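You operate a simulated robot arm through the tools that you are given. There is no shell and no other tool. Be economical: measure what you need, move in short steps, check, and stop when the job is done.

You run a simulated two-armed robot. Do the job below in one go: nothing can be reset, and whatever is moved stays where it is left.

JOB
Put the label block that says "BROWN 24" from the top of table seven in the small pan and the label block marked "BROWN 60" on the label there. Take the round pad and put it on the press seven low shelf. Put the wax jar on the top of stand seven. Open the mixer tray, fetch the blue brush from the top of table seven and stand it on the tray under the mixer, then shut the tray. The order is free. Set down upright: wax jar, brush.

Only the result counts: the job must be done as asked and must still hold three seconds after the hand-in. Knocking over, shifting, dropping, spilling or breaking anything else fails it.

ROBOT AND FRAMES
Two 7-joint arms with two-finger parallel grippers on one trunk, on a base that drives. Base frame: it is fixed to the floor where the robot stands at the start and does not move with it; the origin is under the middle of the robot, x ahead of it, y to its left, z up; the surface under the hand at the start is at about z = 0.86. Units: m, rad, N and s.
The left shoulder is at the start at [0.05, 0.177, 1.179], the right one opposite. With the tool pointing down near the work surface each hand reaches from about 0.22 to 0.7 m from the robot's upright axis, wherever it stands, measured 20 degrees to its own side. Places, roughly: brush [0.5, 0.25, 1]; label [1, 0, 0.75]; label block [0.75, -0.25, 0.75]; mixer tray [-3.7, 1.7, 0.4]; press seven low shelf (15x29 cm) [2.54, 0.5, 0.86]; round pad (5x5x5 cm) [0.5, -0.3, 0.9]; small pan (26x15x6 cm) [0.5, 0.2, 0.9]; top of stand seven [0.1, 1.1, 0.7]; tray under the mixer [-3.7, 1.7, 0.4]; wax jar [1.25, -0.25, 1]. Payload 3.43 kg a hand.
The TCP of each hand is the grasp point between the finger pads, 0.034 m short of the fingertips. In the tool frame z runs along the fingers and y along their closing line. Largest opening 0.128 m; finger width 0.024, thickness 0.012; the body of the gripper, 0.048 by 0.13 m, starts 0.096 m behind the TCP.
Orientation is that of the tool frame in the base frame, as a unit quaternion [w, x, y, z]. With the fingers straight down and closing along the base's y, the tool's x points along the base's -x, its y along +y and its z along -z.

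CONTROLS
- The arms move only by the tool send_rows. It takes "left_steps", "right_steps" or both (then of equal length, played together; a hand with none holds still); each is a list of rows, each a list of 6 numbers: the shift along the tool's x, y, z in cm, then the turn, a rotation vector about the tool's x, y, z in rad. In form: [[dx, dy, dz, ax, ay, az], ...]. A call has 1 to 20 rows; each row shifts and turns the commanded pose from where the row before left it, along the tool's axes as they then stand. "left_grip" and "right_grip" are, for a hand that has rows, the gripper command, from -1 (fully open) to 1 (shut), values between in proportion, set as the call begins (left out, the last holds). A row lasts 0.2 s, in which the tool goes at most 0.05 m and 0.15 rad; a call with a longer step from one row to the next is refused whole, and so is a gripper value outside its range. A pose out of reach is approached as far as the arm can. The call stops where the force on the tool passes 40 N (or 10 N more than at its start, if that is more) or the arm is blocked; 0.2 s more then pass. The fingers move at their own pace (about 0.108 m/s each) and stop on an object; they squeeze with about 39 N. The grip force told is the motor's: it shows also when the fingers shut on nothing. Time passes only in rows, and 0.2 s behind the last, so rows that do not move let the fingers close. The reply holds the time, the measured pose of the TCP, the force on the tool along the base axes, the opening and the grip force, in the units named above and with some noise, with the torque about the TCP (base axes, N m) and any sound that the robot's microphone picked up.
- Cameras (640 x 400 px; columns grow to the right, rows downward): "scene" is now at [0.1462, 0.0438, 1.3343]; the picture's right is [0.52, -0.86, 0.00], its down [-0.55, -0.33, -0.77] and it looks along [0.66, 0.40, -0.64] (base axes); focal length 214 px, centre (320, 200). "left" rides on the left gripper at [0.076, 0.011, -0.16] in its tool frame; the picture's right is [-0.15, 0.99, 0.00], its down [-0.88, -0.13, -0.46] and it looks along [-0.45, -0.07, 0.89] (tool axes); focal length 234 px, centre (320, 200). "right" rides on the right gripper at [0.076, -0.011, -0.16] in its tool frame; the picture's right is [0.15, 0.99, 0.00], its down [-0.88, 0.13, -0.46] and it looks along [-0.45, 0.07, 0.89] (tool axes); focal length 234 px, centre (320, 200). There is no depth. A picture from a camera that has moved, and an enlarged one, comes with that camera's place and axes in the base frame and with its lens.
- camera(camera): a new picture of that camera. The clock stands still meanwhile.
- raise_lower(by): slides the trunk up (or, below 0, down) by that many m; the arms and the scene camera ride with it, the base frame stays. It gives what a move gives, with no picture.
- steer(legs): drives the robot by 1 to 6 legs, each [ahead, turn to the left] in m and rad, along the robot's own axes; the way and the turn of a leg run together, so that a leg with both is an arc; at most 1.5 m and 3.142 rad a leg. The arms and the cameras ride along, it lands a little off, and it stops where it bumps. It gives what a move gives.
- turn_head(pan, tilt): turns the head with the scene camera to pan (to the left, within 1.396 rad either way) and tilt (down, from -0.506 to 1.204), counted from straight ahead of the robot. It gives what a move gives.
- close_up(camera, box): a new picture of the part [left, top, right, bottom] of that camera's present view, enlarged. The clock stands still meanwhile.
- sign_off(): hands the job in; it is judged then, once.

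Go step by step. Nothing tells you exact positions but the pictures and the camera data: compare them with the known pose of the tool, close in by small moves and look again before you grip or let go. The budget is 186 turns and 158 pictures, counting those below and the enlarged ones. Unless the task says otherwise, let go and move clear before handing in, and close with one line.

The tools are called after "Emit:" as name(argument=value, ...) on one line, values as JSON. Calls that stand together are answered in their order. send_rows: Moves the arms, as the interface text tells. Its arguments: {"type":"object","properties":{"left_steps":{"type":"array","items":{"type":"array","items":{"type":"number"}}},"left_grip":{"type":"number"},"right_steps":{"type":"array","items":{"type":"array","items":{"type":"number"}}},"right_grip":{"type":"number"}},"required":[]} The other tools are called the same way: raise_lower (by) slides the trunk up or down; steer (legs) drives the base; turn_head (pan, tilt) turns the head that bears the scene camera; camera (camera) takes a picture; close_up (camera, box) takes an enlarged picture of a part of a camera's view; sign_off () hands the job in.

At the start:

```text
time_s: 0.0
left_ee_pos: [0.4191, 0.3494, 1.1448]
left_ee_rot: [0.0, 0.0, 1.0, 0.001]
left_contact_force: [0.4, 0.4, -0.2]
left_ft_torque: [0.01, -0.02, 0.01]
left_finger_gap: 0.1281
left_grip_force: 0.1
right_ee_pos: [0.4265, -0.106, 1.1122]
right_ee_rot: [0.0, 0.0, 1.0, 0.0]
right_contact_force: [-1.0, 0.4, -0.7]
right_ft_torque: [-0.01, -0.01, -0.01]
right_finger_gap: 0.128
right_grip_force: 0.0
trunk travel left (down, up): [-0.35, 0.051]
robot x, y, heading: [-0.0008, -0.0015, -0.001]
head pan, tilt: [0.541, 0.695]
```

scene: 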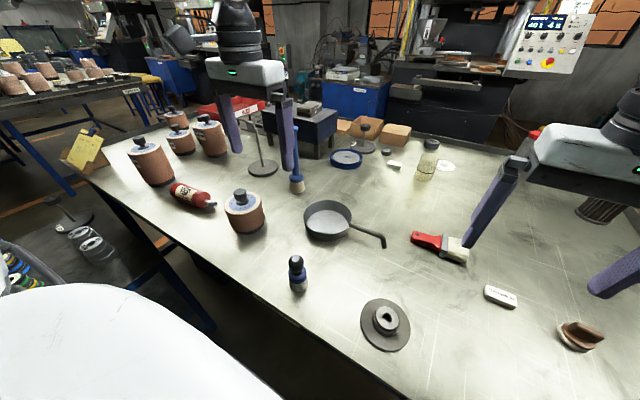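
right: 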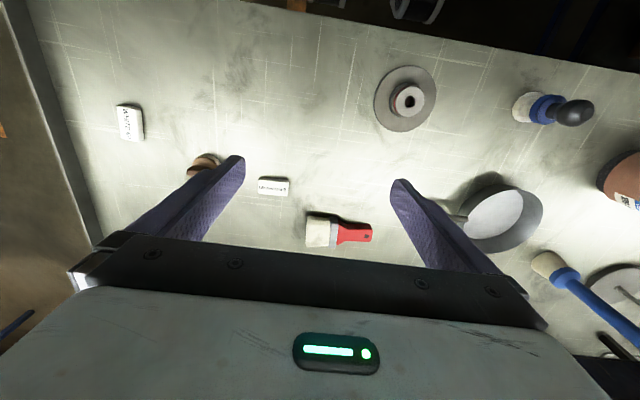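
left: 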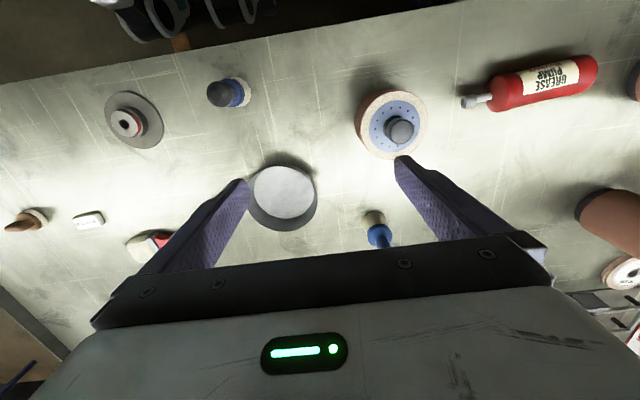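

I see a work table with a pan, brushes, label blocks and jars. I'll look closer at the parts before moving.

Emit:
close_up(camera="scene", box=[400, 130, 640, 400])

Emit:
close_up(camera="scene", box=[120, 90, 460, 300])

Emit:
close_up(camera="right", box=[80, 40, 400, 260])

Emit:
turn_head(pan=-0.5, tilt=0.6)

Emit:
camera(camera="scene")

```text
1.48 times, centred on (520, 265) of scene
camera zoom: at [0.1462, 0.0438, 1.3343], right [0.52, -0.86, 0.0], down [-0.55, -0.33, -0.77], along [0.66, 0.4, -0.64], focal length 318 px, centre (24, 104)
```

zoom: 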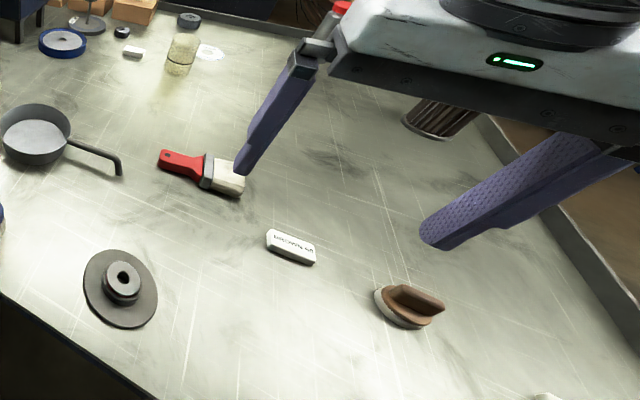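

```text
1.88 times, centred on (290, 195) of scene
camera zoom: at [0.1462, 0.0438, 1.3343], right [0.52, -0.86, 0.0], down [-0.55, -0.33, -0.77], along [0.66, 0.4, -0.64], focal length 404 px, centre (376, 209)
```

zoom: 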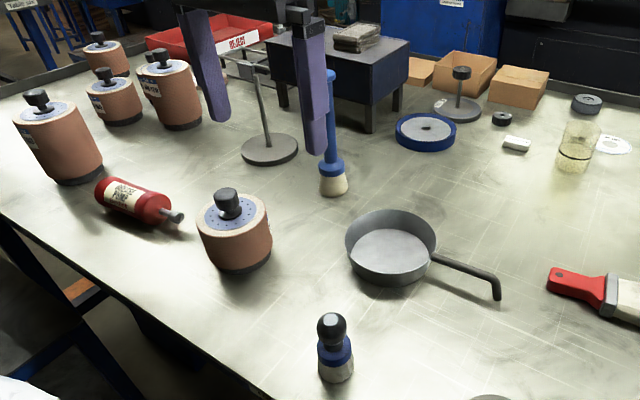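

```text
1.82 times, centred on (240, 150) of right
camera zoom: at [0.3524, -0.1172, 1.2722], right [-0.15, 0.99, 0.0], down [0.88, 0.13, 0.46], along [0.45, 0.07, -0.89], focal length 426 px, centre (466, 291)
```

zoom: 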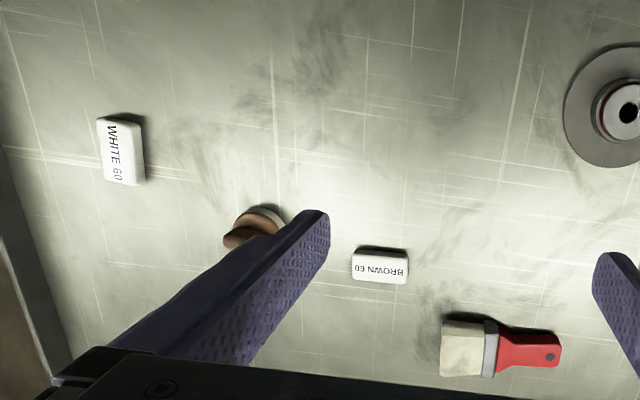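

```text
time_s: 1.3
left_ee_pos: [0.4189, 0.3514, 1.145]
left_ee_rot: [0.0, 0.0, 1.0, 0.0]
left_contact_force: [-0.4, 0.9, 0.2]
left_ft_torque: [-0.02, 0.03, -0.05]
left_finger_gap: 0.1278
left_grip_force: 0.1
right_ee_pos: [0.4278, -0.1061, 1.1129]
right_ee_rot: [0.0, 0.0, 1.0, 0.0]
right_contact_force: [0.0, -0.3, 0.7]
right_ft_torque: [-0.01, -0.01, 0.01]
right_finger_gap: 0.1282
right_grip_force: 0.1
trunk travel left (down, up): [-0.35, 0.051]
robot x, y, heading: [-0.0051, 0.0035, -0.0]
head pan, tilt: [-0.499, 0.6]
```

```text
151 pictures are left
camera scene: at [0.1508, -0.0423, 1.3425], right [-0.48, -0.88, 0.0], down [-0.5, 0.27, -0.83], along [0.72, -0.39, -0.56], focal length 214 px, centre (320, 200)
```

scene: 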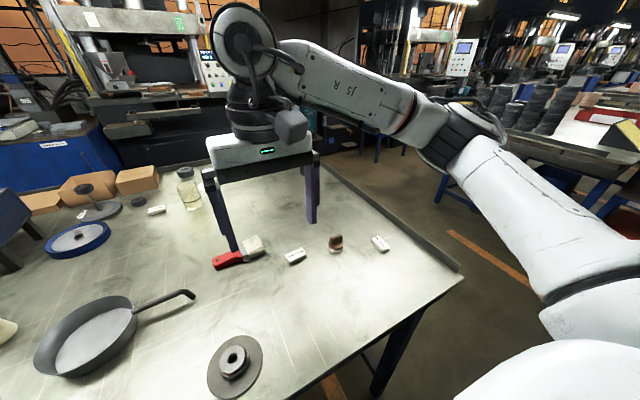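

The round pad is the brown knob near [0.51,-0.30]; BROWN 60 is near [0.54,-0.18]. Next I look around with the head to find the wax jar, BROWN 24, the stand, the press and the mixer.

Emit:
close_up(camera="scene", box=[0, 100, 340, 312])

Emit:
turn_head(pan=1.39, tilt=0.5)

Emit:
camera(camera="scene")

Emit:
turn_head(pan=0.0, tilt=0.3)

Emit:
camera(camera="scene")

```text
1.88 times, centred on (170, 206) of scene
camera zoom: at [0.1508, -0.0423, 1.3425], right [-0.48, -0.88, 0.0], down [-0.5, 0.27, -0.83], along [0.72, -0.39, -0.56], focal length 404 px, centre (602, 189)
```

zoom: 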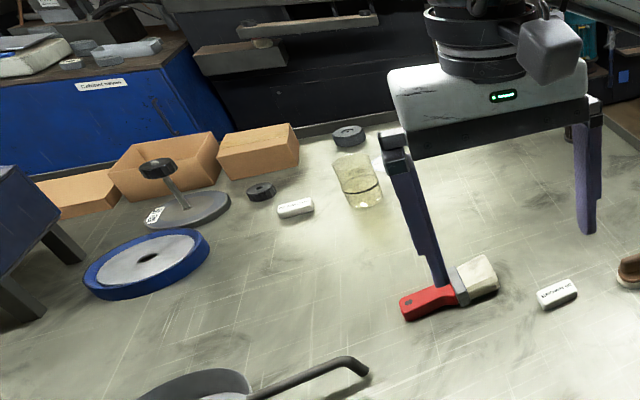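

```text
time_s: 3.1
left_ee_pos: [0.4186, 0.3516, 1.1446]
left_ee_rot: [0.0, 0.0, 1.0, 0.0]
left_contact_force: [0.3, 0.7, -0.2]
left_ft_torque: [0.0, 0.02, 0.01]
left_finger_gap: 0.1278
left_grip_force: 0.1
right_ee_pos: [0.4274, -0.1067, 1.1122]
right_ee_rot: [0.0, 0.0, 1.0, -0.001]
right_contact_force: [0.7, -0.1, -0.4]
right_ft_torque: [0.0, 0.03, -0.02]
right_finger_gap: 0.1283
right_grip_force: 0.1
trunk travel left (down, up): [-0.35, 0.051]
robot x, y, heading: [-0.0027, -0.0013, 0.001]
head pan, tilt: [1.389, 0.499]
```

```text
149 pictures are left
camera scene: at [0.0897, 0.0894, 1.3516], right [0.98, -0.18, 0.0], down [-0.09, -0.47, -0.88], along [0.16, 0.86, -0.48], focal length 214 px, centre (320, 200)
```

scene: 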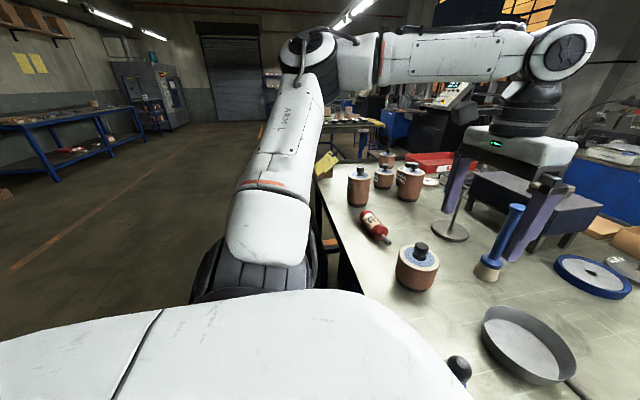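

```text
time_s: 4.7
left_ee_pos: [0.4191, 0.352, 1.1443]
left_ee_rot: [0.0, 0.0, 1.0, 0.0]
left_contact_force: [0.6, 0.2, -0.4]
left_ft_torque: [0.01, 0.0, 0.0]
left_finger_gap: 0.1281
left_grip_force: 0.0
right_ee_pos: [0.4278, -0.1074, 1.1129]
right_ee_rot: [0.0, 0.0, 1.0, -0.001]
right_contact_force: [-0.1, 1.5, -0.2]
right_ft_torque: [0.01, -0.04, 0.01]
right_finger_gap: 0.1281
right_grip_force: 0.0
trunk travel left (down, up): [-0.35, 0.051]
robot x, y, heading: [-0.0003, -0.0014, -0.002]
head pan, tilt: [0.0, 0.3]
```

```text
148 pictures are left
camera scene: at [0.1666, 0.0, 1.37], right [0.0, -1.0, 0.0], down [-0.3, 0.0, -0.96], along [0.96, 0.0, -0.3], focal length 214 px, centre (320, 200)
```

scene: 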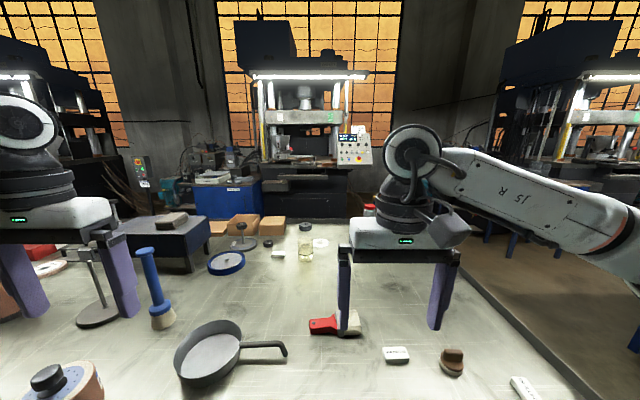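

The stand seven is the cart at the left, the press is ahead, and something red is behind the right hand. I move the right hand over toward the pad and look again.

Emit:
send_rows(right_steps=[[0, -4.8, 0, 0, 0, 0], [0, -4.8, 0, 0, 0, 0], [0, -4.8, 0, 0, 0, 0], [0, -4.8, 0, 0, 0, 0]])

Emit:
camera(camera="right")

Emit:
close_up(camera="scene", box=[200, 120, 440, 270])

```text
time_s: 5.7
left_ee_pos: [0.4199, 0.3505, 1.1451]
left_ee_rot: [0.0, 0.0, 1.0, 0.0]
left_contact_force: [-0.2, -0.6, 0.5]
left_ft_torque: [-0.03, -0.04, -0.01]
left_finger_gap: 0.1279
left_grip_force: 0.1
right_ee_pos: [0.4282, -0.2993, 1.1107]
right_ee_rot: [-0.001, 0.0, 1.0, 0.0]
right_contact_force: [0.2, 0.1, 0.5]
right_ft_torque: [0.0, -0.01, 0.02]
right_finger_gap: 0.128
right_grip_force: 0.1
trunk travel left (down, up): [-0.35, 0.051]
robot x, y, heading: [0.0051, 0.003, 0.002]
head pan, tilt: [0.0, 0.3]
```

```text
147 pictures are left
camera right: at [0.3527, -0.3094, 1.271], right [-0.15, 0.99, 0.0], down [0.88, 0.13, 0.46], along [0.45, 0.07, -0.89], focal length 234 px, centre (320, 200)
```

right: 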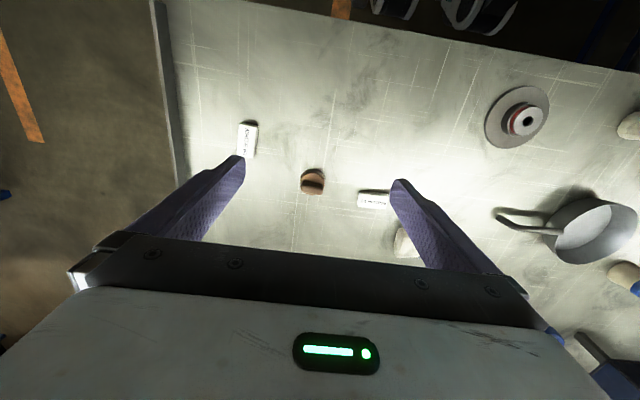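

```text
2.67 times, centred on (320, 195) of scene
camera zoom: at [0.1663, -0.0008, 1.3701], right [0.0, -1.0, 0.0], down [-0.3, 0.0, -0.96], along [0.96, 0.0, -0.3], focal length 572 px, centre (320, 213)
```

zoom: 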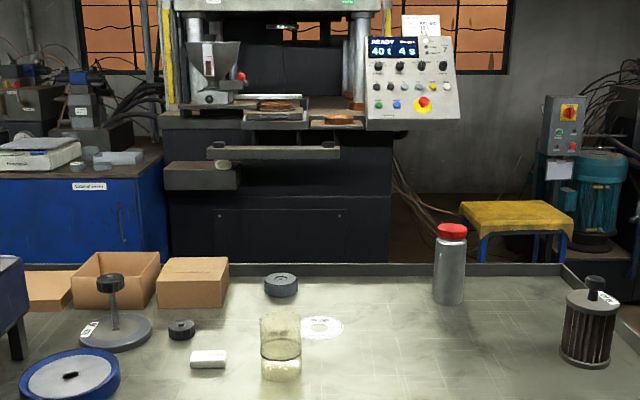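

The red-capped grey cylinder near [1.2,-0.25] fits the wax jar; the label is near [1.10,0.0]; the low shelf is the left ledge of the press. I zoom on the pad and near blocks.

Emit:
close_up(camera="right", box=[220, 110, 420, 235])

Emit:
close_up(camera="scene", box=[260, 200, 420, 300])

Emit:
close_up(camera="scene", box=[360, 320, 560, 400])

```text
3.20 times, centred on (320, 172) of right
camera zoom: at [0.3527, -0.3094, 1.271], right [-0.15, 0.99, 0.0], down [0.88, 0.13, 0.46], along [0.45, 0.07, -0.89], focal length 749 px, centre (320, 288)
```

zoom: 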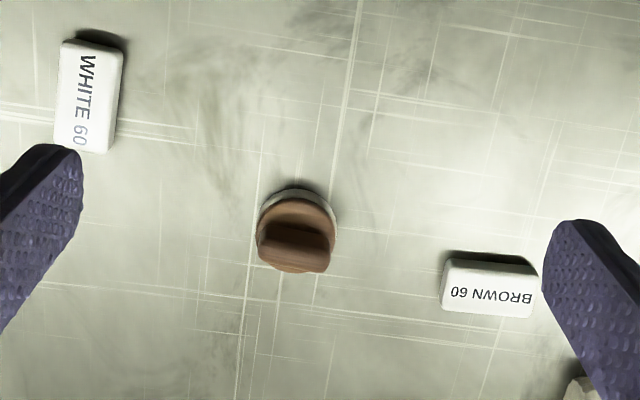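

```text
4.00 times, centred on (340, 250) of scene
camera zoom: at [0.1663, -0.0008, 1.3701], right [0.0, -1.0, 0.0], down [-0.3, 0.0, -0.96], along [0.96, 0.0, -0.3], focal length 858 px, centre (240, 0)
```

zoom: 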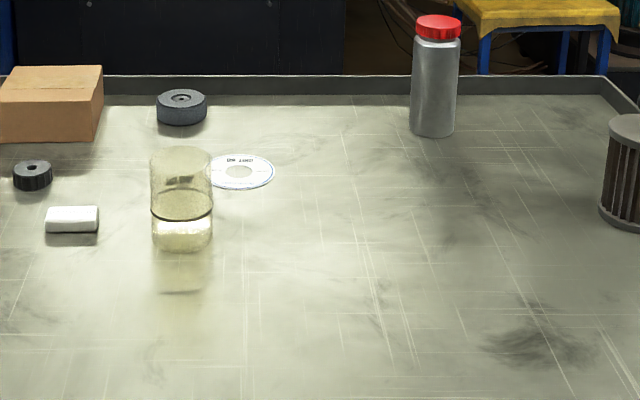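

```text
3.20 times, centred on (460, 360) of scene
camera zoom: at [0.1663, -0.0008, 1.3701], right [0.0, -1.0, 0.0], down [-0.3, 0.0, -0.96], along [0.96, 0.0, -0.3], focal length 686 px, centre (-128, -312)
```

zoom: 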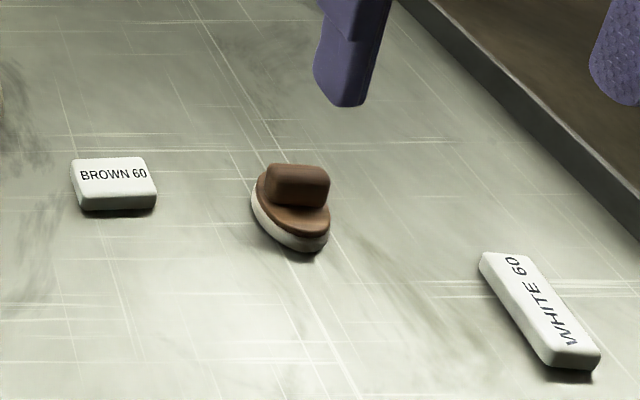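

The pad is at about [0.518,-0.297] with its handle long along y. I move the right hand above it with the fingers partly closed and check.

Emit:
send_rows(right_steps=[[-4.5, 0, 3, 0, 0, 0], [-4.5, 0, 4, 0, 0, 0], [0, 0, 4, 0, 0, 0]], right_grip=-0.35)

Emit:
camera(camera="right")

```text
refused: row 1 steps farther than a row can; nothing moved
```

```text
142 pictures are left
camera right: at [0.3527, -0.3094, 1.271], right [-0.15, 0.99, 0.0], down [0.88, 0.13, 0.46], along [0.45, 0.07, -0.89], focal length 234 px, centre (320, 200)
```

right: 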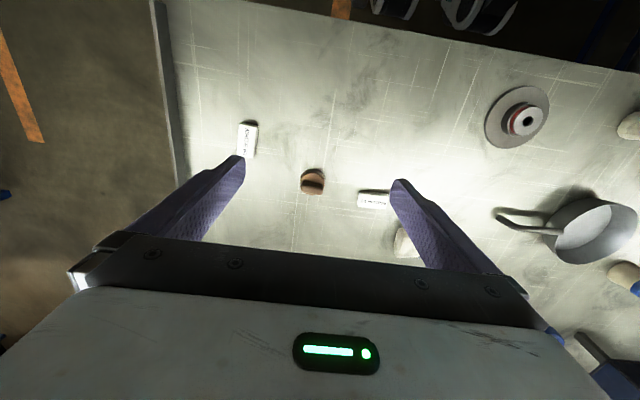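

The step was too long; I repeat it with smaller rows.

Emit:
send_rows(right_steps=[[-3, 0, 3, 0, 0, 0], [-3, 0, 3, 0, 0, 0], [-3, 0, 3, 0, 0, 0], [0, 0, 3, 0, 0, 0]], right_grip=-0.35)

Emit:
camera(camera="right")

```text
time_s: 6.7
left_ee_pos: [0.42, 0.3516, 1.1447]
left_ee_rot: [0.0, 0.0, 1.0, -0.001]
left_contact_force: [0.3, 0.3, -0.5]
left_ft_torque: [0.0, -0.04, -0.03]
left_finger_gap: 0.1281
left_grip_force: 0.1
right_ee_pos: [0.5178, -0.2968, 0.9927]
right_ee_rot: [0.0, 0.0, 1.0, 0.0]
right_contact_force: [1.7, -0.2, 0.9]
right_ft_torque: [-0.02, -0.01, -0.01]
right_finger_gap: 0.0864
right_grip_force: 0.2
trunk travel left (down, up): [-0.35, 0.051]
robot x, y, heading: [-0.0006, 0.0003, 0.002]
head pan, tilt: [0.0, 0.3]
```

```text
141 pictures are left
camera right: at [0.4432, -0.3079, 1.1518], right [-0.15, 0.99, 0.0], down [0.88, 0.13, 0.46], along [0.45, 0.07, -0.89], focal length 234 px, centre (320, 200)
```

right: 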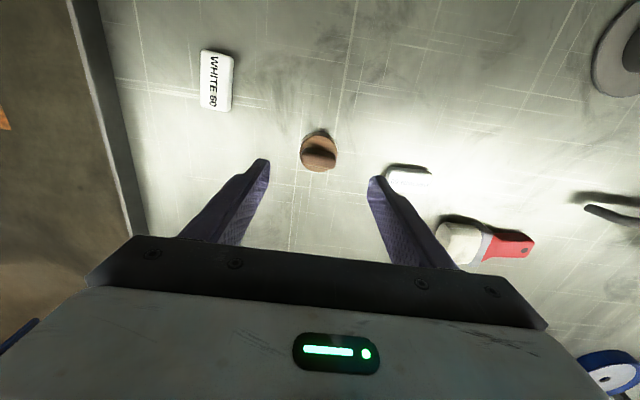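

The pad is centred under the hand. I lower to about z 0.905 and close.

Emit:
send_rows(right_steps=[[0, 0, 4, 0, 0, 0], [0, 0, 3, 0, 0, 0], [0, 0, 1.2, 0, 0, 0]])

Emit:
camera(camera="right")

Emit:
send_rows(right_steps=[[0, 0, 0, 0, 0, 0], [0, 0, 0, 0, 0, 0], [0, 0, 0, 0, 0, 0], [0, 0, 0, 0, 0, 0]], right_grip=1)

Emit:
camera(camera="right")

```text
time_s: 7.5
left_ee_pos: [0.4192, 0.3513, 1.1441]
left_ee_rot: [0.0, 0.0, 1.0, 0.0]
left_contact_force: [0.0, -1.3, -0.6]
left_ft_torque: [-0.01, 0.0, -0.03]
left_finger_gap: 0.128
left_grip_force: 0.0
right_ee_pos: [0.5182, -0.2978, 0.9093]
right_ee_rot: [0.0, 0.0, 1.0, 0.0]
right_contact_force: [0.1, 0.4, -0.5]
right_ft_torque: [0.0, -0.02, 0.01]
right_finger_gap: 0.0861
right_grip_force: 0.0
trunk travel left (down, up): [-0.35, 0.051]
robot x, y, heading: [-0.0017, -0.0007, -0.0]
head pan, tilt: [0.0, 0.3]
```

```text
140 pictures are left
camera right: at [0.4432, -0.3088, 1.0687], right [-0.15, 0.99, 0.0], down [0.88, 0.13, 0.46], along [0.45, 0.07, -0.89], focal length 234 px, centre (320, 200)
```

right: 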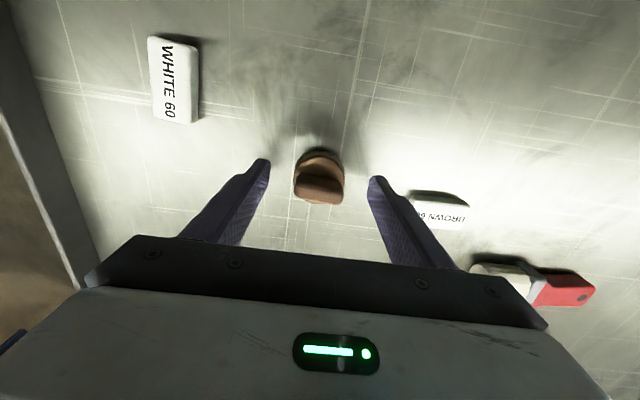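

```text
time_s: 8.5
left_ee_pos: [0.4192, 0.351, 1.1445]
left_ee_rot: [0.001, 0.0, 1.0, 0.0]
left_contact_force: [0.5, -0.1, -0.2]
left_ft_torque: [0.0, 0.02, 0.0]
left_finger_gap: 0.128
left_grip_force: 0.1
right_ee_pos: [0.5191, -0.2974, 0.9099]
right_ee_rot: [0.0, 0.0, 1.0, 0.0]
right_contact_force: [-0.3, -0.2, 0.4]
right_ft_torque: [0.0, -0.05, 0.04]
right_finger_gap: 0.0436
right_grip_force: 39.4
trunk travel left (down, up): [-0.35, 0.051]
robot x, y, heading: [-0.0008, 0.0004, -0.0]
head pan, tilt: [0.0, 0.3]
```

```text
139 pictures are left
camera right: at [0.4433, -0.3088, 1.0692], right [-0.15, 0.99, 0.0], down [0.88, 0.13, 0.46], along [0.45, 0.07, -0.89], focal length 234 px, centre (320, 200)
```

right: 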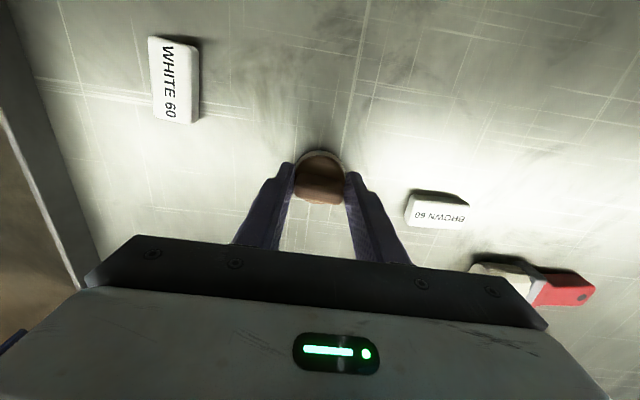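

The pad is held. I lift it away to the right and bring the left hand over the BROWN 60 block.

Emit:
send_rows(right_steps=[[0, 0, -4.8, 0, 0, 0], [0, 0, -4.8, 0, 0, 0], [0, 0, -4.8, 0, 0, 0], [0, 0, -4.8, 0, 0, 0], [0, -4, -3, 0, 0, 0], [3, -4, 0, 0, 0, 0], [3, -4, 0, 0, 0, 0], [3, 0, 0, 0, 0, 0]])

Emit:
send_rows(left_steps=[[0, -4.8, 0, 0, 0, 0], [0, -4.8, 0, 0, 0, 0], [0, -4.8, 0, 0, 0, 0], [0, -4.8, 0, 0, 0, 0], [0, -4.8, 0, 0, 0, 0], [0, -4.8, 0, 0, 0, 0], [0, -4.8, 0, 0, 0, 0], [-2, -4.5, 0, 0, 0, 0], [-2, -4.5, 0, 0, 0, 0], [-2, -4.5, 0, 0, 0, 0], [-2, -4.5, 0, 0, 0, 0], [-2, -1.2, 0, 0, 0, 0]])

Emit:
camera(camera="left")

Emit:
camera(camera="scene")

```text
time_s: 10.3
left_ee_pos: [0.4195, 0.3517, 1.1454]
left_ee_rot: [0.001, 0.0, 1.0, 0.0]
left_contact_force: [-0.4, -0.2, -0.1]
left_ft_torque: [0.06, -0.02, 0.01]
left_finger_gap: 0.1281
left_grip_force: 0.1
right_ee_pos: [0.4269, -0.42, 1.1314]
right_ee_rot: [0.0, 0.0, 1.0, 0.0]
right_contact_force: [-0.5, 0.5, -0.9]
right_ft_torque: [-0.03, -0.02, -0.01]
right_finger_gap: 0.0437
right_grip_force: 38.9
trunk travel left (down, up): [-0.35, 0.051]
robot x, y, heading: [0.0016, -0.0008, -0.0]
head pan, tilt: [0.0, 0.3]
```

```text
time_s: 12.9
left_ee_pos: [0.4197, 0.1356, 1.1431]
left_ee_rot: [0.0, -0.001, 1.0, -0.001]
left_contact_force: [0.6, 0.0, 0.3]
left_ft_torque: [0.02, 0.01, -0.03]
left_finger_gap: 0.1277
left_grip_force: 0.0
left hand out of reach, approached as far as the arm can: row 5, 6, 7, 8, 9, 10, 11, 12
right_ee_pos: [0.4281, -0.4206, 1.1297]
right_ee_rot: [0.001, 0.0, 1.0, 0.0]
right_contact_force: [0.2, 0.1, -0.6]
right_ft_torque: [0.0, 0.0, 0.01]
right_finger_gap: 0.0438
right_grip_force: 39.0
trunk travel left (down, up): [-0.35, 0.051]
robot x, y, heading: [0.0014, 0.0013, -0.005]
head pan, tilt: [0.0, 0.3]
```

```text
138 pictures are left
camera left: at [0.3432, 0.1476, 1.303], right [0.14, 0.99, 0.0], down [0.88, -0.13, 0.46], along [0.45, -0.07, -0.89], focal length 234 px, centre (320, 200)
```

left: 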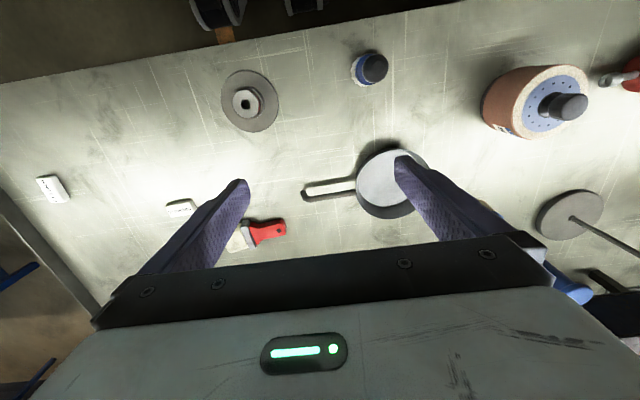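

```text
137 pictures are left
camera scene: at [0.1666, -0.0001, 1.37], right [0.0, -1.0, 0.0], down [-0.3, 0.0, -0.96], along [0.96, 0.0, -0.3], focal length 214 px, centre (320, 200)
```

scene: 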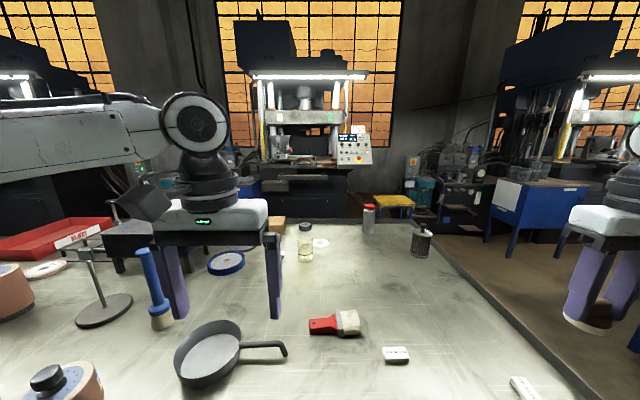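

The left arm cannot cross that far. I'll turn the robot right about 0.6 rad so the left hand faces the BROWN 60 block.

Emit:
steer(legs=[[0, -0.6]])

Emit:
camera(camera="left")

```text
time_s: 14.9
left_ee_pos: [0.4221, -0.1278, 1.1418]
left_ee_rot: [-0.001, 0.297, 0.955, 0.001]
left_contact_force: [-1.0, 0.8, -1.6]
left_ft_torque: [0.04, -0.02, 0.05]
left_finger_gap: 0.128
left_grip_force: 0.1
right_ee_pos: [0.1132, -0.5899, 1.1308]
right_ee_rot: [0.001, 0.298, 0.954, 0.0]
right_contact_force: [-0.6, 0.0, -0.3]
right_ft_torque: [0.01, -0.04, 0.02]
right_finger_gap: 0.0435
right_grip_force: 39.2
trunk travel left (down, up): [-0.35, 0.051]
robot x, y, heading: [0.0046, -0.0005, -0.606]
head pan, tilt: [0.0, 0.3]
```

```text
136 pictures are left
camera left: at [0.3656, -0.0739, 1.3031], right [0.68, 0.73, 0.0], down [0.65, -0.61, 0.46], along [0.33, -0.31, -0.89], focal length 234 px, centre (320, 200)
```

left: 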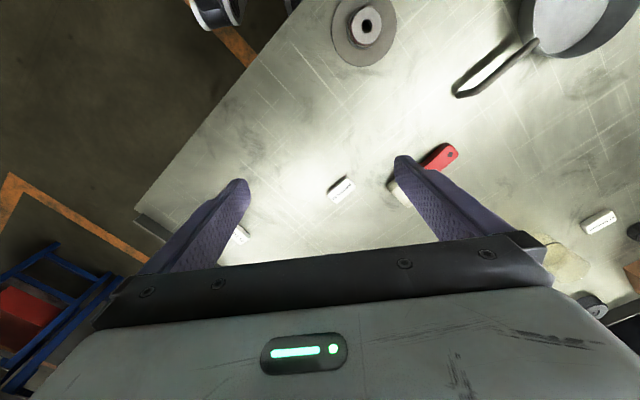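

BROWN 60 is at [0.538,-0.175]. I move the left hand over it and yaw it square with the block.

Emit:
send_rows(left_steps=[[-4, 1, 0, 0, 0, 0], [-4, 1, 0, 0, 0, 0], [-4.2, 0.75, 0, 0, 0, 0], [0, 0, 2, 0, 0, -0.15], [0, 0, 3, 0, 0, -0.15], [0, 0, 3, 0, 0, -0.15], [0, 0, 3, 0, 0, -0.15]], left_grip=-0.3)

Emit:
camera(camera="left")

```text
time_s: 16.5
left_ee_pos: [0.5491, -0.1199, 1.0408]
left_ee_rot: [0.0, 0.0, 1.0, 0.0]
left_contact_force: [-0.3, -0.4, 0.5]
left_ft_torque: [-0.02, 0.03, 0.01]
left_finger_gap: 0.0831
left_grip_force: 0.1
left hand out of reach, approached as far as the arm can: row 1, 2, 3
right_ee_pos: [0.1116, -0.5898, 1.1305]
right_ee_rot: [0.0, 0.298, 0.955, 0.0]
right_contact_force: [-0.5, -0.5, -0.7]
right_ft_torque: [0.04, 0.01, -0.01]
right_finger_gap: 0.0437
right_grip_force: 38.8
trunk travel left (down, up): [-0.35, 0.051]
robot x, y, heading: [-0.0005, -0.0017, -0.603]
head pan, tilt: [0.0, 0.3]
```

```text
135 pictures are left
camera left: at [0.4735, -0.1077, 1.2012], right [0.15, 0.99, 0.0], down [0.88, -0.13, 0.46], along [0.45, -0.07, -0.89], focal length 234 px, centre (320, 200)
```

left: 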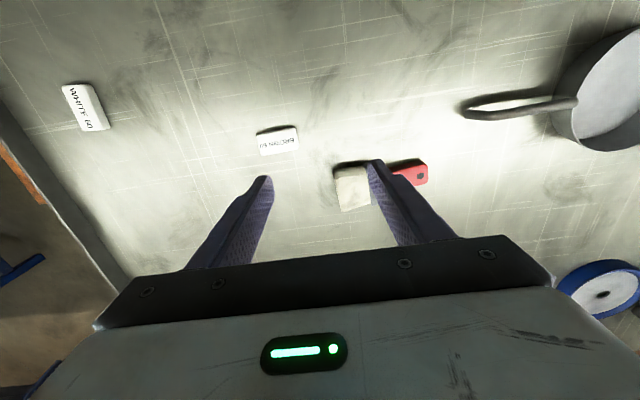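

The block sits 5.7 cm to the right of the hand. I move over, lower and grip.

Emit:
send_rows(left_steps=[[1.15, -3, 1, 0, 0, 0], [0, -2.7, 1, 0, 0, 0], [0, 0, 3.5, 0, 0, 0]])

Emit:
camera(camera="left")

```text
time_s: 17.3
left_ee_pos: [0.5321, -0.1351, 0.9915]
left_ee_rot: [0.0, 0.002, 1.0, -0.002]
left_contact_force: [0.3, 0.4, 0.0]
left_ft_torque: [0.01, -0.03, -0.02]
left_finger_gap: 0.0834
left_grip_force: 0.0
left hand out of reach, approached as far as the arm can: row 1, 2
right_ee_pos: [0.1133, -0.5888, 1.1288]
right_ee_rot: [0.0, 0.298, 0.955, 0.0]
right_contact_force: [0.7, -0.1, -0.2]
right_ft_torque: [0.0, 0.0, -0.02]
right_finger_gap: 0.0437
right_grip_force: 38.8
trunk travel left (down, up): [-0.35, 0.051]
robot x, y, heading: [0.0003, -0.0032, -0.599]
head pan, tilt: [0.0, 0.3]
```

```text
134 pictures are left
camera left: at [0.4557, -0.1232, 1.1516], right [0.15, 0.99, 0.0], down [0.88, -0.13, 0.46], along [0.45, -0.07, -0.89], focal length 234 px, centre (320, 200)
```

left: 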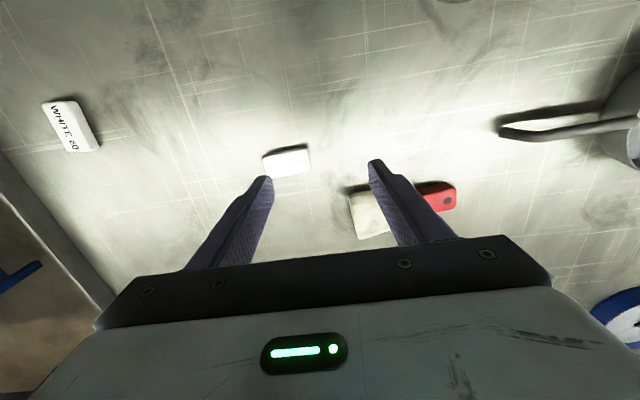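

Still at the reach edge, so I turn the base a bit more to the right.

Emit:
steer(legs=[[0, -0.13]])

Emit:
camera(camera="left")

```text
time_s: 18.3
left_ee_pos: [0.5089, -0.2036, 0.9909]
left_ee_rot: [0.0, 0.067, 0.998, -0.001]
left_contact_force: [0.6, 0.5, 0.0]
left_ft_torque: [0.04, -0.02, -0.02]
left_finger_gap: 0.0832
left_grip_force: 0.1
right_ee_pos: [0.036, -0.5986, 1.1296]
right_ee_rot: [-0.001, 0.358, 0.934, 0.0]
right_contact_force: [0.1, 0.3, -0.5]
right_ft_torque: [0.0, -0.01, -0.04]
right_finger_gap: 0.0436
right_grip_force: 39.0
trunk travel left (down, up): [-0.35, 0.051]
robot x, y, heading: [0.0024, 0.0048, -0.735]
head pan, tilt: [0.0, 0.3]
```

```text
133 pictures are left
camera left: at [0.4352, -0.1813, 1.1522], right [0.28, 0.96, 0.0], down [0.86, -0.24, 0.46], along [0.44, -0.13, -0.89], focal length 234 px, centre (320, 200)
```

left: 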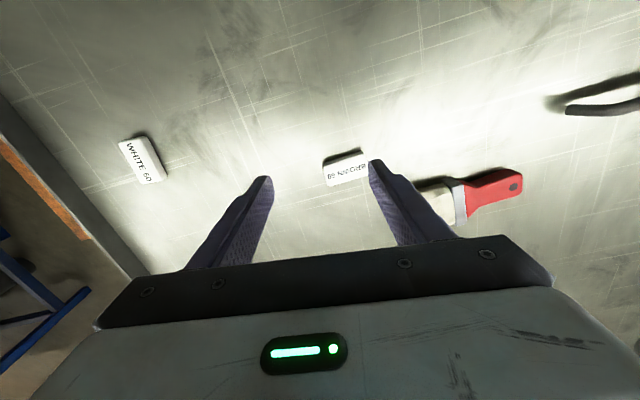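

I shift over the block, square up and lower to grip.

Emit:
send_rows(left_steps=[[-2.8, 3, 0, 0, 0, 0], [0, 0, 2, 0, 0, -0.13], [0, 0, 3, 0, 0, 0], [0, 0, 3.1, 0, 0, 0]])

Emit:
camera(camera="left")

```text
time_s: 19.3
left_ee_pos: [0.5419, -0.1739, 0.9111]
left_ee_rot: [0.0, 0.001, 1.0, -0.002]
left_contact_force: [-0.3, -0.2, 0.2]
left_ft_torque: [-0.01, -0.02, 0.0]
left_finger_gap: 0.0837
left_grip_force: 0.0
left hand out of reach, approached as far as the arm can: row 4
right_ee_pos: [0.0355, -0.5983, 1.1308]
right_ee_rot: [0.0, 0.359, 0.933, 0.0]
right_contact_force: [-0.3, 0.5, -0.5]
right_ft_torque: [0.0, -0.01, -0.02]
right_finger_gap: 0.0433
right_grip_force: 39.5
trunk travel left (down, up): [-0.35, 0.051]
robot x, y, heading: [-0.0041, 0.0021, -0.737]
head pan, tilt: [0.0, 0.3]
```

```text
132 pictures are left
camera left: at [0.4655, -0.1618, 1.0718], right [0.15, 0.99, 0.0], down [0.88, -0.13, 0.46], along [0.45, -0.07, -0.89], focal length 234 px, centre (320, 200)
```

left: 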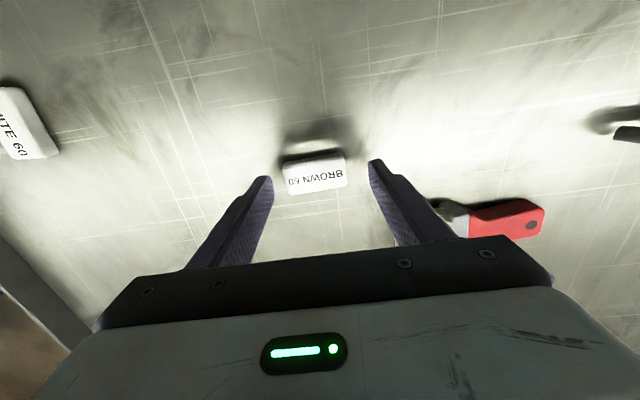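

The tips are about 1.5 cm above the table; I lower the trunk 1.2 cm and close.

Emit:
raise_lower(by=-0.012)

Emit:
send_rows(left_steps=[[0, 0, 0, 0, 0, 0], [0, 0, 0, 0, 0, 0], [0, 0, 0, 0, 0, 0], [0, 0, 0, 0, 0, 0]], left_grip=1)

Emit:
camera(camera="left")

```text
time_s: 19.9
left_ee_pos: [0.5396, -0.1741, 0.8996]
left_ee_rot: [0.0, 0.002, 1.0, -0.003]
left_contact_force: [0.2, -0.5, 0.6]
left_ft_torque: [0.03, 0.01, 0.02]
left_finger_gap: 0.083
left_grip_force: 0.1
right_ee_pos: [0.0365, -0.5982, 1.1186]
right_ee_rot: [-0.001, 0.359, 0.933, 0.0]
right_contact_force: [0.5, -0.3, -0.6]
right_ft_torque: [0.01, 0.0, -0.01]
right_finger_gap: 0.0436
right_grip_force: 38.9
trunk travel left (down, up): [-0.338, 0.063]
robot x, y, heading: [0.0007, -0.0005, -0.732]
head pan, tilt: [0.0, 0.3]
```

```text
time_s: 20.9
left_ee_pos: [0.5411, -0.1743, 0.8991]
left_ee_rot: [0.001, 0.002, 1.0, -0.003]
left_contact_force: [-0.3, -0.4, 0.2]
left_ft_torque: [0.0, -0.01, 0.01]
left_finger_gap: 0.0544
left_grip_force: 39.1
right_ee_pos: [0.0352, -0.5983, 1.1183]
right_ee_rot: [0.001, 0.358, 0.934, 0.0]
right_contact_force: [0.5, 0.3, -0.4]
right_ft_torque: [0.02, -0.02, 0.0]
right_finger_gap: 0.0435
right_grip_force: 39.2
trunk travel left (down, up): [-0.338, 0.063]
robot x, y, heading: [0.0012, -0.0024, -0.74]
head pan, tilt: [0.0, 0.3]
```

```text
131 pictures are left
camera left: at [0.4654, -0.1618, 1.0602], right [0.15, 0.99, 0.0], down [0.88, -0.13, 0.46], along [0.45, -0.07, -0.89], focal length 234 px, centre (320, 200)
```

left: 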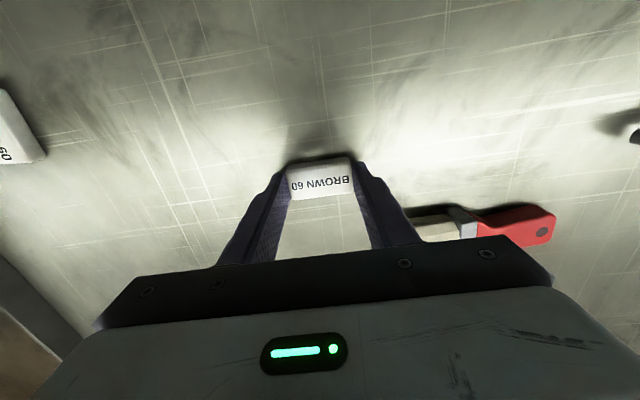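

BROWN 60 is held. I lift it high and pull both hands in, then look toward the right aisle for driving around the table.

Emit:
send_rows(left_steps=[[0, 0, -4.8, 0, 0, 0], [0, 0, -4.8, 0, 0, 0], [0, 0, -4.8, 0, 0, 0], [0, 0, -4.8, 0, 0, 0], [0, 0, -4, 0, 0, 0.15], [0, 0, 0, 0, 0, 0.15], [0, 0, 0, 0, 0, 0.15], [0, 0, 0, 0, 0, 0.15], [0, 0, 0, 0, 0, 0.14]])

Emit:
turn_head(pan=0, tilt=0.4)

Emit:
camera(camera="scene")

```text
time_s: 22.9
left_ee_pos: [0.5417, -0.1737, 1.1325]
left_ee_rot: [0.002, 0.363, 0.932, -0.003]
left_contact_force: [-0.2, 0.3, -0.6]
left_ft_torque: [0.0, -0.02, -0.02]
left_finger_gap: 0.0546
left_grip_force: 38.8
right_ee_pos: [0.0359, -0.5999, 1.1168]
right_ee_rot: [0.0, 0.359, 0.933, 0.0]
right_contact_force: [-0.6, 0.2, 0.5]
right_ft_torque: [-0.02, 0.0, 0.0]
right_finger_gap: 0.0435
right_grip_force: 38.9
trunk travel left (down, up): [-0.338, 0.063]
robot x, y, heading: [0.0023, -0.0004, -0.736]
head pan, tilt: [0.0, 0.3]
```

```text
time_s: 23.6
left_ee_pos: [0.5418, -0.1732, 1.1328]
left_ee_rot: [0.0, 0.363, 0.932, -0.001]
left_contact_force: [0.5, 0.0, 0.0]
left_ft_torque: [0.0, 0.01, 0.0]
left_finger_gap: 0.0546
left_grip_force: 38.8
right_ee_pos: [0.0351, -0.5989, 1.1188]
right_ee_rot: [0.0, 0.359, 0.933, 0.001]
right_contact_force: [0.5, 0.1, -0.9]
right_ft_torque: [-0.03, 0.01, 0.01]
right_finger_gap: 0.0434
right_grip_force: 38.8
trunk travel left (down, up): [-0.338, 0.063]
robot x, y, heading: [-0.0038, 0.0003, -0.736]
head pan, tilt: [0.0, 0.4]
```

```text
130 pictures are left
camera scene: at [0.1239, -0.1091, 1.3488], right [-0.67, -0.74, 0.0], down [-0.29, 0.26, -0.92], along [0.68, -0.62, -0.39], focal length 214 px, centre (320, 200)
```

scene: 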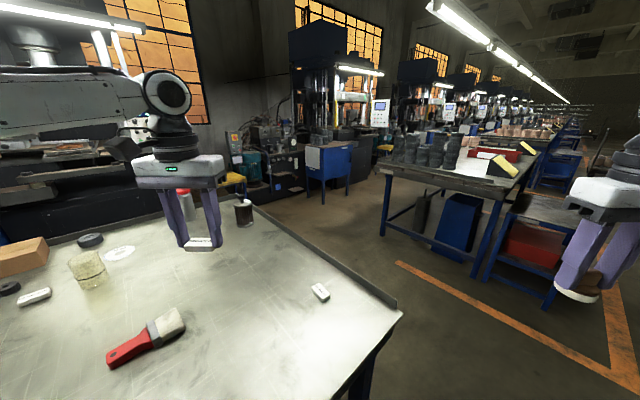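

The aisle on the right of the table is clear about y -0.6 to -2.1. I drive out along y, then turn to face +x.

Emit:
steer(legs=[[0, -0.836], [1.25, 0], [0, 1.571]])

Emit:
turn_head(pan=0.2, tilt=0.35)

Emit:
camera(camera="scene")

```text
time_s: 36.0
left_ee_pos: [0.5253, -1.0216, 1.1322]
left_ee_rot: [0.002, -0.008, 1.0, -0.002]
left_contact_force: [0.1, -0.3, 0.0]
left_ft_torque: [0.02, 0.0, -0.01]
left_finger_gap: 0.0545
left_grip_force: 38.9
right_ee_pos: [0.4505, -1.6773, 1.1175]
right_ee_rot: [0.001, -0.011, 1.0, 0.0]
right_contact_force: [-0.2, -0.7, -0.4]
right_ft_torque: [0.0, -0.02, -0.02]
right_finger_gap: 0.0436
right_grip_force: 38.7
trunk travel left (down, up): [-0.338, 0.063]
robot x, y, heading: [0.0107, -1.2696, 0.026]
head pan, tilt: [0.0, 0.4]
```

```text
time_s: 36.7
left_ee_pos: [0.5252, -1.0204, 1.1309]
left_ee_rot: [0.002, -0.007, 1.0, -0.002]
left_contact_force: [-0.4, -0.9, 0.1]
left_ft_torque: [-0.02, 0.03, -0.01]
left_finger_gap: 0.0546
left_grip_force: 39.2
right_ee_pos: [0.45, -1.6768, 1.1187]
right_ee_rot: [0.0, -0.011, 1.0, 0.0]
right_contact_force: [0.0, 0.5, 0.1]
right_ft_torque: [0.01, 0.0, 0.0]
right_finger_gap: 0.0435
right_grip_force: 39.2
trunk travel left (down, up): [-0.338, 0.063]
robot x, y, heading: [0.0118, -1.2662, 0.027]
head pan, tilt: [0.201, 0.351]
```

```text
129 pictures are left
camera scene: at [0.1768, -1.2453, 1.3533], right [0.22, -0.98, 0.0], down [-0.34, -0.08, -0.94], along [0.92, 0.21, -0.34], focal length 214 px, centre (320, 200)
```

scene: 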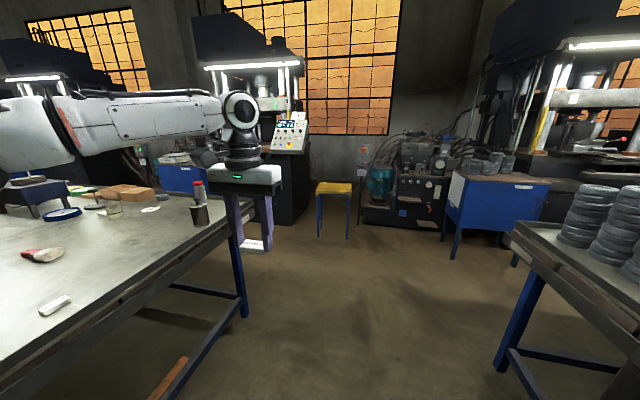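

The way is clear; I drive along the aisle past the table and turn in behind it.

Emit:
steer(legs=[[1.5, -0.026], [0.25, 0], [0, 1.571], [1.2, 0]])

Emit:
turn_head(pan=0.0, tilt=0.4)

Emit:
camera(camera="scene")

```text
time_s: 55.1
left_ee_pos: [1.5512, 0.5014, 1.1319]
left_ee_rot: [0.002, -0.7, 0.715, 0.0]
left_contact_force: [0.6, 0.7, 0.1]
left_ft_torque: [-0.01, -0.02, -0.01]
left_finger_gap: 0.0548
left_grip_force: 38.7
right_ee_pos: [2.2042, 0.4034, 1.1185]
right_ee_rot: [0.0, -0.702, 0.712, 0.0]
right_contact_force: [-0.8, 0.8, -1.3]
right_ft_torque: [0.03, 0.02, -0.02]
right_finger_gap: 0.043
right_grip_force: 38.9
trunk travel left (down, up): [-0.338, 0.063]
robot x, y, heading: [1.7762, -0.0205, 1.561]
head pan, tilt: [0.201, 0.351]
```

```text
time_s: 55.8
left_ee_pos: [1.5494, 0.5022, 1.1322]
left_ee_rot: [0.003, -0.699, 0.715, 0.0]
left_contact_force: [0.1, -0.6, -0.4]
left_ft_torque: [0.0, 0.03, -0.02]
left_finger_gap: 0.0547
left_grip_force: 39.5
right_ee_pos: [2.2037, 0.4032, 1.1187]
right_ee_rot: [0.0, -0.702, 0.712, 0.0]
right_contact_force: [0.9, 0.8, -0.8]
right_ft_torque: [0.0, 0.01, -0.01]
right_finger_gap: 0.0431
right_grip_force: 39.2
trunk travel left (down, up): [-0.338, 0.063]
robot x, y, heading: [1.7805, -0.0189, 1.56]
head pan, tilt: [0.0, 0.4]
```

```text
128 pictures are left
camera scene: at [1.7832, 0.1423, 1.3488], right [1.0, -0.01, 0.0], down [0.0, -0.39, -0.92], along [0.01, 0.92, -0.39], focal length 214 px, centre (320, 200)
```

scene: 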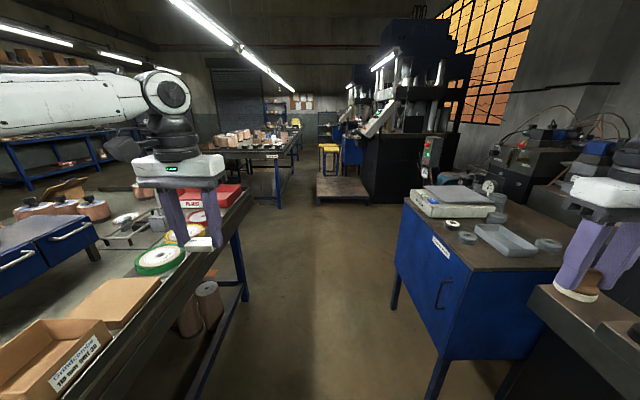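

The shelf's corner is visible at about [2.45,0.63] and the blue cabinet lies beside it. I bring the right hand in front, then drive up and turn to face the shelf.

Emit:
send_rows(right_steps=[[-1.5, 4, 0, 0, 0, 0], [-1.5, 4, 0, 0, 0, 0], [-1.5, 4, 0, 0, 0, 0], [-1.5, 4, 0, 0, 0, 0], [-1, 4, 0, 0, 0, 0], [-1, 3, 0, 0, 0, 0]])

Emit:
steer(legs=[[0, -0.39], [0.5, 0], [0, -0.73]])

Emit:
turn_head(pan=-0.3, tilt=0.9)

Emit:
camera(camera="scene")

Emit:
camera(camera="right")

```text
time_s: 57.2
left_ee_pos: [1.5494, 0.502, 1.1314]
left_ee_rot: [0.002, -0.701, 0.714, 0.0]
left_contact_force: [0.0, 0.1, -0.4]
left_ft_torque: [0.02, 0.03, -0.01]
left_finger_gap: 0.0543
left_grip_force: 39.0
right_ee_pos: [1.9722, 0.488, 1.1194]
right_ee_rot: [0.0, -0.702, 0.712, 0.0]
right_contact_force: [0.0, 0.2, -0.3]
right_ft_torque: [0.0, -0.01, 0.01]
right_finger_gap: 0.0431
right_grip_force: 39.3
trunk travel left (down, up): [-0.338, 0.063]
robot x, y, heading: [1.7748, -0.0196, 1.562]
head pan, tilt: [0.0, 0.4]
```

```text
time_s: 60.1
left_ee_pos: [1.8306, 0.7123, 1.134]
left_ee_rot: [0.008, -0.545, 0.838, -0.003]
left_contact_force: [0.7, 0.4, -1.1]
left_ft_torque: [0.02, -0.03, 0.01]
left_finger_gap: 0.0545
left_grip_force: 39.1
right_ee_pos: [2.2147, 0.5361, 1.1246]
right_ee_rot: [0.004, -0.548, 0.837, -0.002]
right_contact_force: [-0.2, 0.4, -0.8]
right_ft_torque: [0.01, 0.02, 0.05]
right_finger_gap: 0.0433
right_grip_force: 39.2
trunk travel left (down, up): [-0.338, 0.063]
robot x, y, heading: [1.8446, 0.1509, 1.159]
head pan, tilt: [0.0, 0.4]
stopped in leg 2: the robot was blocked; the commanded pose is now the measured one
```

```text
time_s: 61.0
left_ee_pos: [1.8292, 0.7149, 1.133]
left_ee_rot: [0.009, -0.545, 0.838, -0.002]
left_contact_force: [-0.3, 0.0, 0.1]
left_ft_torque: [-0.04, 0.01, 0.05]
left_finger_gap: 0.0547
left_grip_force: 39.2
right_ee_pos: [2.2155, 0.5372, 1.124]
right_ee_rot: [0.004, -0.546, 0.837, -0.004]
right_contact_force: [-0.2, -0.1, 0.0]
right_ft_torque: [0.02, -0.01, 0.02]
right_finger_gap: 0.0431
right_grip_force: 39.5
trunk travel left (down, up): [-0.338, 0.063]
robot x, y, heading: [1.8489, 0.1476, 1.161]
head pan, tilt: [-0.3, 0.901]
```

```text
127 pictures are left
camera scene: at [1.9149, 0.2659, 1.3074], right [0.76, -0.65, 0.01], down [-0.5, -0.59, -0.63], along [0.42, 0.48, -0.78], focal length 214 px, centre (320, 200)
```

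scene: 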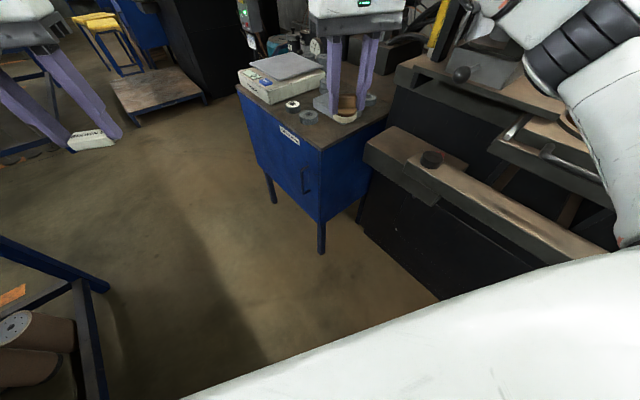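

```text
126 pictures are left
camera right: at [2.1938, 0.4648, 1.2828], right [-0.96, 0.26, -0.01], down [0.23, 0.86, 0.46], along [0.13, 0.44, -0.89], focal length 234 px, centre (320, 200)
```

right: 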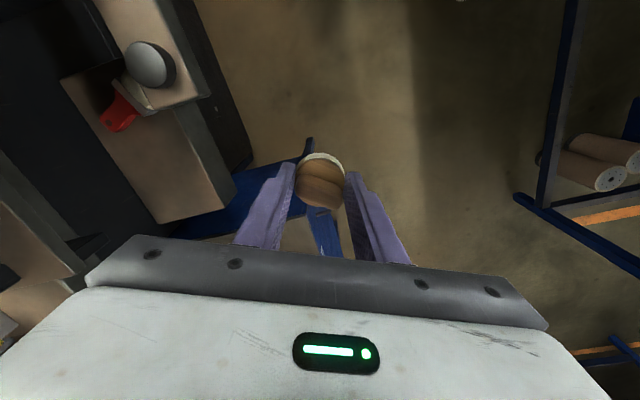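

The base stopped short, likely bumping something by the press. I zoom in on the shelf region before planning the next move.

Emit:
close_up(camera="scene", box=[320, 0, 640, 260])

Emit:
turn_head(pan=-1.1, tilt=0.5)

Emit:
camera(camera="scene")

```text
1.54 times, centred on (480, 130) of scene
camera zoom: at [1.9149, 0.2659, 1.3074], right [0.76, -0.65, 0.01], down [-0.5, -0.59, -0.63], along [0.42, 0.48, -0.78], focal length 330 px, centre (74, 308)
```

zoom: 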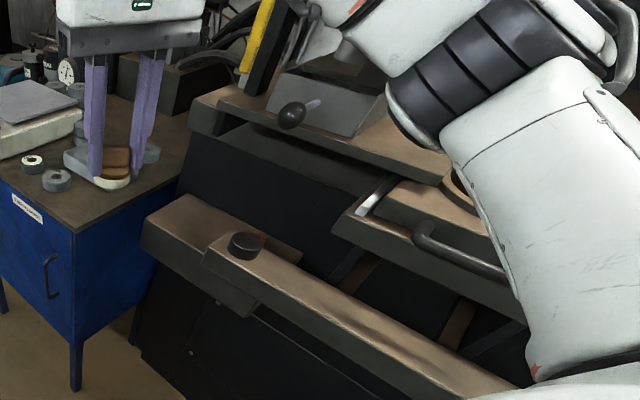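

```text
time_s: 62.1
left_ee_pos: [1.8292, 0.7152, 1.1341]
left_ee_rot: [0.009, -0.545, 0.838, -0.003]
left_contact_force: [0.1, -0.3, -0.7]
left_ft_torque: [0.04, -0.01, 0.0]
left_finger_gap: 0.0544
left_grip_force: 39.2
right_ee_pos: [2.2149, 0.5382, 1.1233]
right_ee_rot: [0.003, -0.547, 0.837, -0.004]
right_contact_force: [0.1, -0.2, 0.0]
right_ft_torque: [0.04, -0.01, -0.01]
right_finger_gap: 0.0431
right_grip_force: 39.0
trunk travel left (down, up): [-0.338, 0.063]
robot x, y, heading: [1.8468, 0.1526, 1.161]
head pan, tilt: [-1.1, 0.499]
```

```text
124 pictures are left
camera scene: at [1.956, 0.2153, 1.3414], right [0.06, -1.0, 0.0], down [-0.47, -0.03, -0.88], along [0.88, 0.06, -0.47], focal length 214 px, centre (320, 200)
```

scene: 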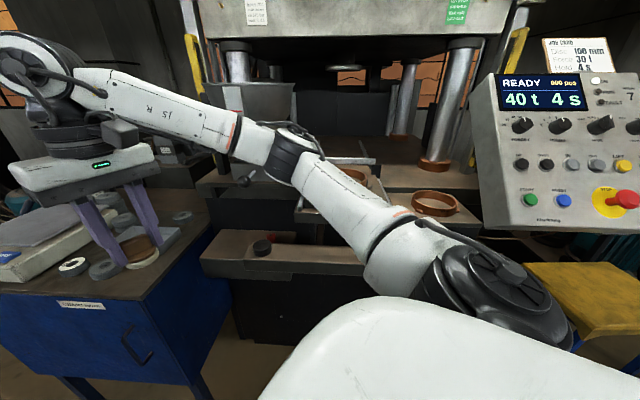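

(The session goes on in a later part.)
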